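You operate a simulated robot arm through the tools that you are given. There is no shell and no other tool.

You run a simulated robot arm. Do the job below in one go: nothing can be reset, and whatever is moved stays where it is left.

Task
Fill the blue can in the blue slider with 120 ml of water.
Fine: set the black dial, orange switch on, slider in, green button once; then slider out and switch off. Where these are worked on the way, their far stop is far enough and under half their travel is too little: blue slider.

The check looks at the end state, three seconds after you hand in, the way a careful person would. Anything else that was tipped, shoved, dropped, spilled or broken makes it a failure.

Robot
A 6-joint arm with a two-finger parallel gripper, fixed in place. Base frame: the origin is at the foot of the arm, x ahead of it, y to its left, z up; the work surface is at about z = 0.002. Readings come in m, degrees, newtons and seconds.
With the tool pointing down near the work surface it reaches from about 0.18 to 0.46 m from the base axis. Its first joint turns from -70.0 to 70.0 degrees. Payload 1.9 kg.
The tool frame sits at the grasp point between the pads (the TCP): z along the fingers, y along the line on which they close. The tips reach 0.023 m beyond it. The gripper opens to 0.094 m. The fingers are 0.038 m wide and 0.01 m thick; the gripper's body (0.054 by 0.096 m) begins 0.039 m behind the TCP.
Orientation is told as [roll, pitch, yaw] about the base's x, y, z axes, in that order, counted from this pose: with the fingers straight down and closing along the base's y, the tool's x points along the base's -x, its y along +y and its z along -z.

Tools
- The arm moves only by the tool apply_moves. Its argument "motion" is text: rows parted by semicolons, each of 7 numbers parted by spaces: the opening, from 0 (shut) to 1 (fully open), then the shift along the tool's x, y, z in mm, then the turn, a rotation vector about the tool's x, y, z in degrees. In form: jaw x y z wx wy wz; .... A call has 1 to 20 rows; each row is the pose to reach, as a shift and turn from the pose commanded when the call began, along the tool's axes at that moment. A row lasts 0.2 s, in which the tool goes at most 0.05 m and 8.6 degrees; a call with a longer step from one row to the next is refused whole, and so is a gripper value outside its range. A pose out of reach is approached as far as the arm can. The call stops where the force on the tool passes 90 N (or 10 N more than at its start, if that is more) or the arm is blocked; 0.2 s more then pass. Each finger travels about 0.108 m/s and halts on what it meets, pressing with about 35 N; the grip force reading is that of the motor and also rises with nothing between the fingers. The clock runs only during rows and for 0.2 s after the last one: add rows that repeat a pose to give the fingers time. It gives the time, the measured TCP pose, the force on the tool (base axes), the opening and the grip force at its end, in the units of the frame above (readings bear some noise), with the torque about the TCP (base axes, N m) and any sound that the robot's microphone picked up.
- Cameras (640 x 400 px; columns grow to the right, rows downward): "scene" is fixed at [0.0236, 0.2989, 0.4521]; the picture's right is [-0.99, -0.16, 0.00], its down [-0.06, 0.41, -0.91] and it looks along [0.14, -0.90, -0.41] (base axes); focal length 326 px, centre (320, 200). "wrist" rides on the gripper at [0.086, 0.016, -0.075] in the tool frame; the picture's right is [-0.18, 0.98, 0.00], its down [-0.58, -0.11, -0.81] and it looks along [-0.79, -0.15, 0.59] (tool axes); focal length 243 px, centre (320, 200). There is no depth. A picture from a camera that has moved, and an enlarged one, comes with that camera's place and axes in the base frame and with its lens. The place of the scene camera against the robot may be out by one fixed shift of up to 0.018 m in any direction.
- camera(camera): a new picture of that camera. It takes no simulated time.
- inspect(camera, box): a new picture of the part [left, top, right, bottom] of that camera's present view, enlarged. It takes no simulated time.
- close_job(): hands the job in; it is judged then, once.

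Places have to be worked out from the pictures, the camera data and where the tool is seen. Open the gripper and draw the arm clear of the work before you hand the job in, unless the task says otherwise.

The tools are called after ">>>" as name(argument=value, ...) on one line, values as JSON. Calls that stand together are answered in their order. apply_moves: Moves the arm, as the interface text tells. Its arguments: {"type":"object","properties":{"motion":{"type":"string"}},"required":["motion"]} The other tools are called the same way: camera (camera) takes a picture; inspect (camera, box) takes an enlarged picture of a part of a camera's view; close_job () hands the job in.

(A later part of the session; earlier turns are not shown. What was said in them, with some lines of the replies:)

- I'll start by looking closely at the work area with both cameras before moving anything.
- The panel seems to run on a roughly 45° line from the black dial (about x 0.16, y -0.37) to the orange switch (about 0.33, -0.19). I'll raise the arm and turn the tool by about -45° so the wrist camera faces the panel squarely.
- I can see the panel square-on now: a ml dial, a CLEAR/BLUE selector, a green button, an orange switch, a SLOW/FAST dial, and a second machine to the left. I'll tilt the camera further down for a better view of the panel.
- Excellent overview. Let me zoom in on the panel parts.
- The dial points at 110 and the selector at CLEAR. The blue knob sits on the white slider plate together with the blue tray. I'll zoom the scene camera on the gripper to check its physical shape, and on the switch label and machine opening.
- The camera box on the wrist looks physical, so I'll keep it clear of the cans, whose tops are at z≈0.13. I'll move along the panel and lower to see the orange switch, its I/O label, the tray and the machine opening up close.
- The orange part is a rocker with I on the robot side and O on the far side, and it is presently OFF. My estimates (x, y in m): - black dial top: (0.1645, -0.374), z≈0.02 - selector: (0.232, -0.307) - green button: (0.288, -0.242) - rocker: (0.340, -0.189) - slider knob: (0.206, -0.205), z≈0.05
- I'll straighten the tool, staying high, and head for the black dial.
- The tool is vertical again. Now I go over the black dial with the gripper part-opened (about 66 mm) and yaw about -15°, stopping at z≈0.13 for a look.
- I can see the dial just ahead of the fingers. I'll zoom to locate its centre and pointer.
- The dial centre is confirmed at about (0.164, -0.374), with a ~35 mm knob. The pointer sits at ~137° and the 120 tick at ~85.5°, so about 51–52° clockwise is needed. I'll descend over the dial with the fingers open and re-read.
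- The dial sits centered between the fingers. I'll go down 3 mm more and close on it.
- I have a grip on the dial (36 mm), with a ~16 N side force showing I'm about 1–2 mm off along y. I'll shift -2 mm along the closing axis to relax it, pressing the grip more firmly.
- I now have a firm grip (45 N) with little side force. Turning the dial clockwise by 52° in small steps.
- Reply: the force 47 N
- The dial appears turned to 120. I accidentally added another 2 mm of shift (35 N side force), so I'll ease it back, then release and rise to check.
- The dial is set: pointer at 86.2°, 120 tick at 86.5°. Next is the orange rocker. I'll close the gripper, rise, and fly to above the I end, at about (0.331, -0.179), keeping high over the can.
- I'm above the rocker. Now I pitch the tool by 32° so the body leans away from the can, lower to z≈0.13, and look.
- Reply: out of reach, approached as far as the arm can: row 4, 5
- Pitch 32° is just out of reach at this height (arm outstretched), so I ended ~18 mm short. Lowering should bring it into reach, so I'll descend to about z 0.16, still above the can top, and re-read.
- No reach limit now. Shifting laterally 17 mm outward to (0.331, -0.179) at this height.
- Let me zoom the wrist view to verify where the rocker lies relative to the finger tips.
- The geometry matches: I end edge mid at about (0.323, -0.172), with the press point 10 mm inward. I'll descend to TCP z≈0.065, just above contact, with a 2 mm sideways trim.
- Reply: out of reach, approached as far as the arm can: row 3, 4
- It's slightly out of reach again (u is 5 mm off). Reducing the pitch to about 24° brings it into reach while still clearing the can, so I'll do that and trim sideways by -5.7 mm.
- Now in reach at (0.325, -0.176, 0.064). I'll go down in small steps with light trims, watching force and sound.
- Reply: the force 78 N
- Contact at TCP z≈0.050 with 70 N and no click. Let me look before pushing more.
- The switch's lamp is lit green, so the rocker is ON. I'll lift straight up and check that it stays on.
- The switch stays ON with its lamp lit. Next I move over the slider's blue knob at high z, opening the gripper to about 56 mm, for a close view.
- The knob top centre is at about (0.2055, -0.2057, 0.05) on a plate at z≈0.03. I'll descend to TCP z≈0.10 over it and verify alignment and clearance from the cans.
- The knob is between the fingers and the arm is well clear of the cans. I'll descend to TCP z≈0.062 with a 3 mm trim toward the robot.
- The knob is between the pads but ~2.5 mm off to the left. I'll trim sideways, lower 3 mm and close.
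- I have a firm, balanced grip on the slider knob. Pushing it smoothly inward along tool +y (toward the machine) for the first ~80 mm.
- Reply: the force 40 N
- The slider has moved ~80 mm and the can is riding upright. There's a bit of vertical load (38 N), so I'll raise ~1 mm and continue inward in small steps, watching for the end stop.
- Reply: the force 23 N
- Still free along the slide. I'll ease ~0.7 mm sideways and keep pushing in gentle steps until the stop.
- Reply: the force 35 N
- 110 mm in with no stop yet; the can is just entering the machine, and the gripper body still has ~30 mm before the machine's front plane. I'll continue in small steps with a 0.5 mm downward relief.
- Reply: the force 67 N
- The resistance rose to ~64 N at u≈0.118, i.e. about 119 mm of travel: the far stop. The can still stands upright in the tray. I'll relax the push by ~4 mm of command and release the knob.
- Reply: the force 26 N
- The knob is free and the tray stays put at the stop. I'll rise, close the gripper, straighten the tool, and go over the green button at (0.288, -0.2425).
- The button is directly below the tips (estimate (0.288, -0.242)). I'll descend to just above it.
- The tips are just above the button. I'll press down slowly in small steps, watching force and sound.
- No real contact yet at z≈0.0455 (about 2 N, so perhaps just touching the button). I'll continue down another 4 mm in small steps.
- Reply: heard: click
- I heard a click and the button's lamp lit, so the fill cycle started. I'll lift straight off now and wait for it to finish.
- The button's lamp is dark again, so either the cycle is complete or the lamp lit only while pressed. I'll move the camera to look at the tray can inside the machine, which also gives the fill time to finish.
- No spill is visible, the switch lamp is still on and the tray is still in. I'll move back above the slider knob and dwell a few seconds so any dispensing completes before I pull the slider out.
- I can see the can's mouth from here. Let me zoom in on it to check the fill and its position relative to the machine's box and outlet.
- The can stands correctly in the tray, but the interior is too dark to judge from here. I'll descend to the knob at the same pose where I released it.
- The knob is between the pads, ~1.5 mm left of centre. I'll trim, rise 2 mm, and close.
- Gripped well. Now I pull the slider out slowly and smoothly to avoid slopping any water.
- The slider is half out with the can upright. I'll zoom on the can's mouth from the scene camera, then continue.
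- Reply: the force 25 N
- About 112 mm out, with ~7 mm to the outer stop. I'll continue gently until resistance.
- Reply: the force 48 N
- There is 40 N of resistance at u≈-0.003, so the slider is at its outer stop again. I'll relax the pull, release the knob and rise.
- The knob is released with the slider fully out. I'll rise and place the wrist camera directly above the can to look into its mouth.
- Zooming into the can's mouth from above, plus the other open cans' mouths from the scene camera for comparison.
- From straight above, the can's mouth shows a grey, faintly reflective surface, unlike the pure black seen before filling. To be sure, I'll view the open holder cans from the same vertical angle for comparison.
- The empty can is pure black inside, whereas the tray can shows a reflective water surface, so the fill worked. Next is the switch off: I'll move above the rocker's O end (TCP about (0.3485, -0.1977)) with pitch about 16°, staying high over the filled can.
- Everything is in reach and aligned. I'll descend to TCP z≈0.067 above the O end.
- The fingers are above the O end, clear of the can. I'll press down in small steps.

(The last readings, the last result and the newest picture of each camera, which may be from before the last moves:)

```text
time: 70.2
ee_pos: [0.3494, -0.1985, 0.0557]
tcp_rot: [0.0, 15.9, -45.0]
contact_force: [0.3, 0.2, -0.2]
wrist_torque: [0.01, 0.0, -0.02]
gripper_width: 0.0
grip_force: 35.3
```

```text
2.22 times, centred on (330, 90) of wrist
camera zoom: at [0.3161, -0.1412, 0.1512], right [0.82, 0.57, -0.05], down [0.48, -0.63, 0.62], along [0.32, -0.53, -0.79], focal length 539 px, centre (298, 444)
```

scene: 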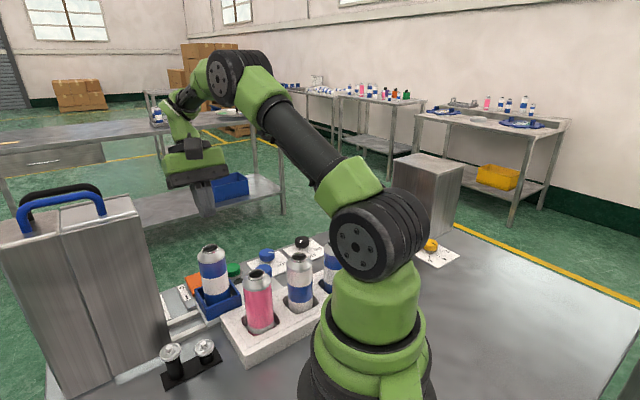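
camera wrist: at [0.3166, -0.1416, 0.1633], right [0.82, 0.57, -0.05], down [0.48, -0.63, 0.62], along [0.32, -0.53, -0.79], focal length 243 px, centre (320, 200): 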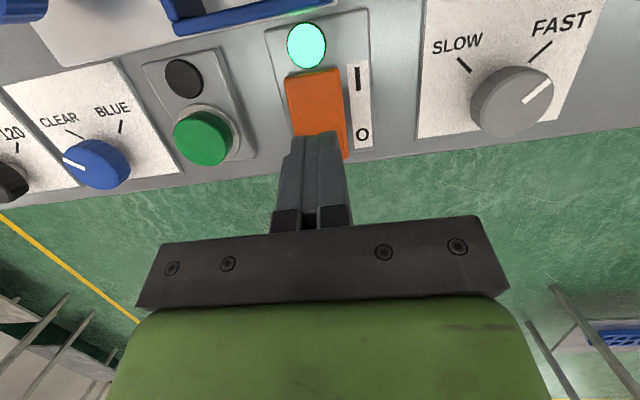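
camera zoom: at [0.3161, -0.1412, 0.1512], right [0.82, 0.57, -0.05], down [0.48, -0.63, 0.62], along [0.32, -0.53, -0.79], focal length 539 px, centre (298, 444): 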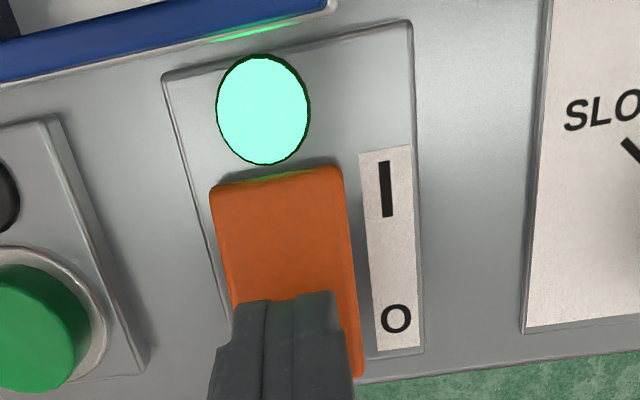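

Still no contact at z≈0.056 and the lamp is on. I'll step down another 4 mm.

>>> apply_moves(motion="0 -0.6 0 1.9 0 0 0; 0 -1.1 0 3.8 0 0 0; 0 -1.1 0 3.8 0 0 0")

>>> inspect(camera="wrist", box=[230, 0, 430, 180])

```text
time: 71.0
ee_pos: [0.3484, -0.198, 0.0516]
tcp_rot: [-0.1, 15.9, -45.1]
contact_force: [-0.3, 0.5, -1.0]
wrist_torque: [-0.01, 0.0, 0.02]
gripper_width: 0.0
grip_force: 35.2
```

```text
2.22 times, centred on (330, 90) of wrist
camera zoom: at [0.316, -0.1405, 0.1469], right [0.82, 0.57, -0.05], down [0.48, -0.63, 0.62], along [0.32, -0.53, -0.79], focal length 539 px, centre (298, 444)
```

zoom: 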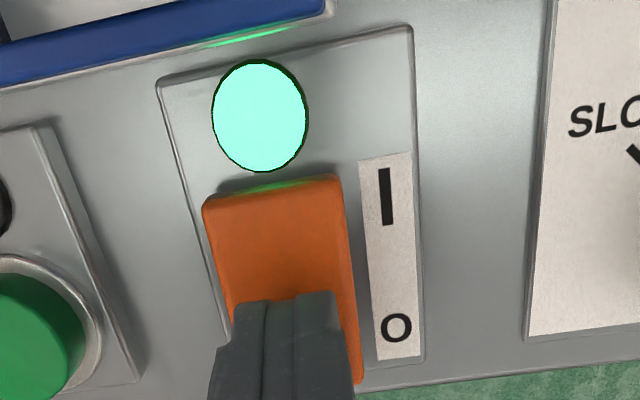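

Not touching yet (z≈0.0516). Another 3 mm down.

>>> apply_moves(motion="0 -0.4 0 1.4 0 0 0; 0 -0.8 0 2.9 0 0 0; 0 -0.8 0 2.9 0 0 0")

>>> inspect(camera="wrist", box=[230, 0, 430, 180])

```text
time: 71.8
ee_pos: [0.3478, -0.1973, 0.0484]
tcp_rot: [-0.1, 16.0, -45.0]
contact_force: [0.5, 0.1, -0.9]
wrist_torque: [0.01, 0.02, -0.01]
gripper_width: 0.0
grip_force: 34.5
```

```text
2.22 times, centred on (330, 90) of wrist
camera zoom: at [0.3157, -0.1404, 0.1437], right [0.82, 0.57, -0.05], down [0.48, -0.63, 0.62], along [0.32, -0.53, -0.79], focal length 539 px, centre (298, 444)
```

zoom: 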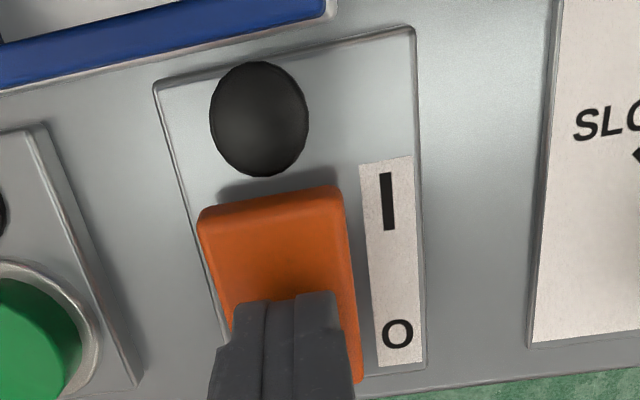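

The lamp went dark and the rocker flipped to O. I'll lift straight up and verify it stays off.

>>> apply_moves(motion="0 3 0 -10 0 0 0; 0 13 0 -45 0 0 0; 0 24 0 -85 0 0 0; 0 36 0 -125 0 0 0; 0 41 0 -144 0 0 0; 0 41 0 -144 0 0 0")

>>> camera(camera="wrist")

>>> camera(camera="scene")

```text
time: 73.2
ee_pos: [0.3474, -0.1977, 0.1977]
tcp_rot: [-0.2, 16.0, -44.9]
contact_force: [0.4, 0.4, -0.1]
wrist_torque: [0.0, -0.04, -0.01]
gripper_width: 0.0003
grip_force: 35.1
```

```text
taken
camera wrist: at [0.3149, -0.1408, 0.2922], right [0.82, 0.57, -0.05], down [0.48, -0.63, 0.62], along [0.32, -0.53, -0.79], focal length 243 px, centre (320, 200)
```

wrist: 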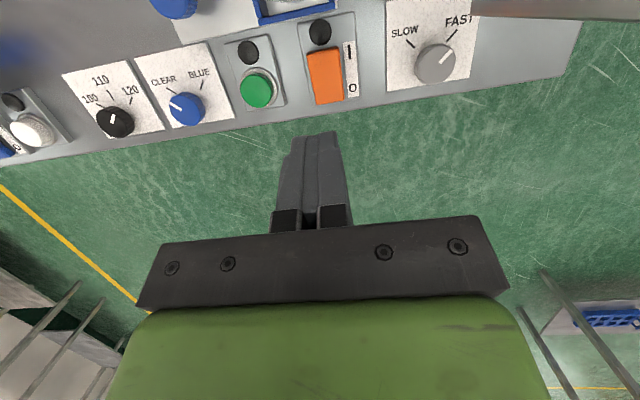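

```text
taken
```

scene: 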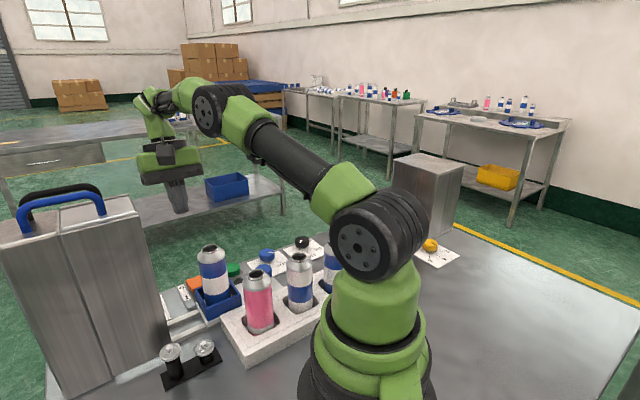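

The switch is off and everything is in place. I'll withdraw the arm up and back to a clear high pose, open the gripper, and make a final check.

>>> apply_moves(motion="0 22 -19 -20 0 -3 0; 0 45 -38 -33 0 -6 0; 0.2 68 -57 -44 0 -9 0; 0.4 90 -76 -52 0 -12 0; 0.7 112 -95 -60 0 -14 0; 1 133 -113 -66 0 -16 0; 1 133 -113 -66 0 -16 0; 1 133 -113 -66 0 -16 0")

>>> camera(camera="wrist")

>>> camera(camera="scene")

```text
time: 75.0
ee_pos: [0.1911, -0.2005, 0.3013]
tcp_rot: [-0.1, 0.0, -45.0]
contact_force: [0.3, 0.4, 0.9]
wrist_torque: [0.0, 0.0, 0.01]
gripper_width: 0.094
grip_force: 0.1
```

```text
taken
camera wrist: at [0.1415, -0.1268, 0.3745], right [0.82, 0.57, 0.0], down [0.33, -0.49, 0.81], along [0.46, -0.67, -0.59], focal length 243 px, centre (320, 200)
```

wrist: 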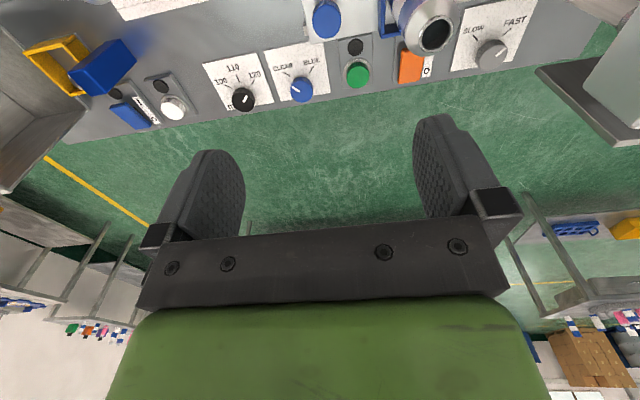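

```text
taken
```

scene: 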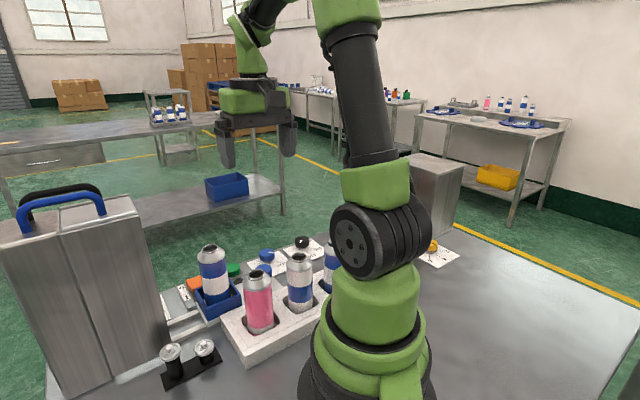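

One last zoom on the dial, slider and switch to confirm the final state.

>>> inspect(camera="wrist", box=[200, 0, 460, 120])

>>> inspect(camera="scene", box=[140, 220, 360, 380])

```text
2.46 times, centred on (330, 60) of wrist
camera zoom: at [0.1415, -0.1268, 0.3745], right [0.82, 0.57, 0.0], down [0.33, -0.49, 0.81], along [0.46, -0.67, -0.59], focal length 597 px, centre (295, 545)
```

zoom: 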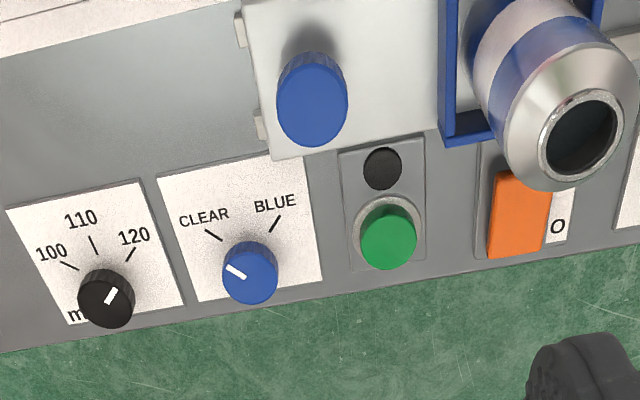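

```text
2.50 times, centred on (250, 300) of scene
camera zoom: at [0.0236, 0.2989, 0.4521], right [-0.99, -0.16, 0.0], down [-0.06, 0.41, -0.91], along [0.14, -0.9, -0.41], focal length 816 px, centre (495, -50)
```

zoom: 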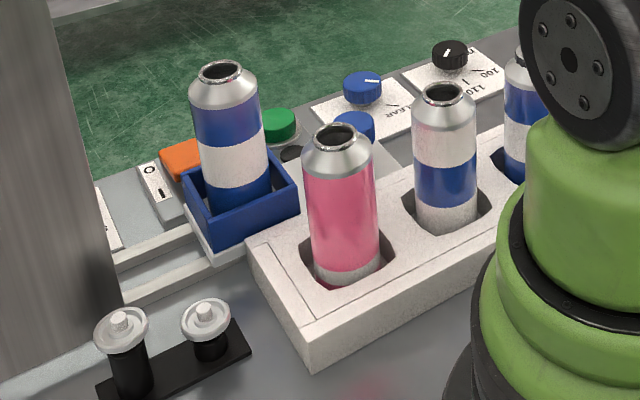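

The end state is as wanted: dial at 120, selector still on CLEAR, slider fully out with the filled can upright, and switch off. The arm is clear with the gripper open, so I'm handing in.

>>> close_job()

```text
The job is handed in.
```

The blue can in the blue slider has been filled with water with the dial set to 120 ml, and the job is handed in. I can't read the volume directly. From above, the can now shows a reflective water surface, while an empty can seen from the same angle is pure black.

| Step | Result |
|---|---|
| Black dial | Moved from 110 to 120; the pointer lines up with the 120 mark |
| Orange switch on | Lamp lit and stayed lit after I let go |
| Slider in | Pushed about 119 mm to its far stop |
| Green button | Pressed once; it clicked and its lamp lit. The lamp was dark about a second later. |
| Slider out | Pulled slowly back to its outer stop with the can upright |
| Orange switch off | Lamp dark and the rocker back at O |

The CLEAR/BLUE selector was already on CLEAR and I left it there. I saw nothing spilled, tipped or knocked in the final pictures. The arm is raised clear with the gripper open.
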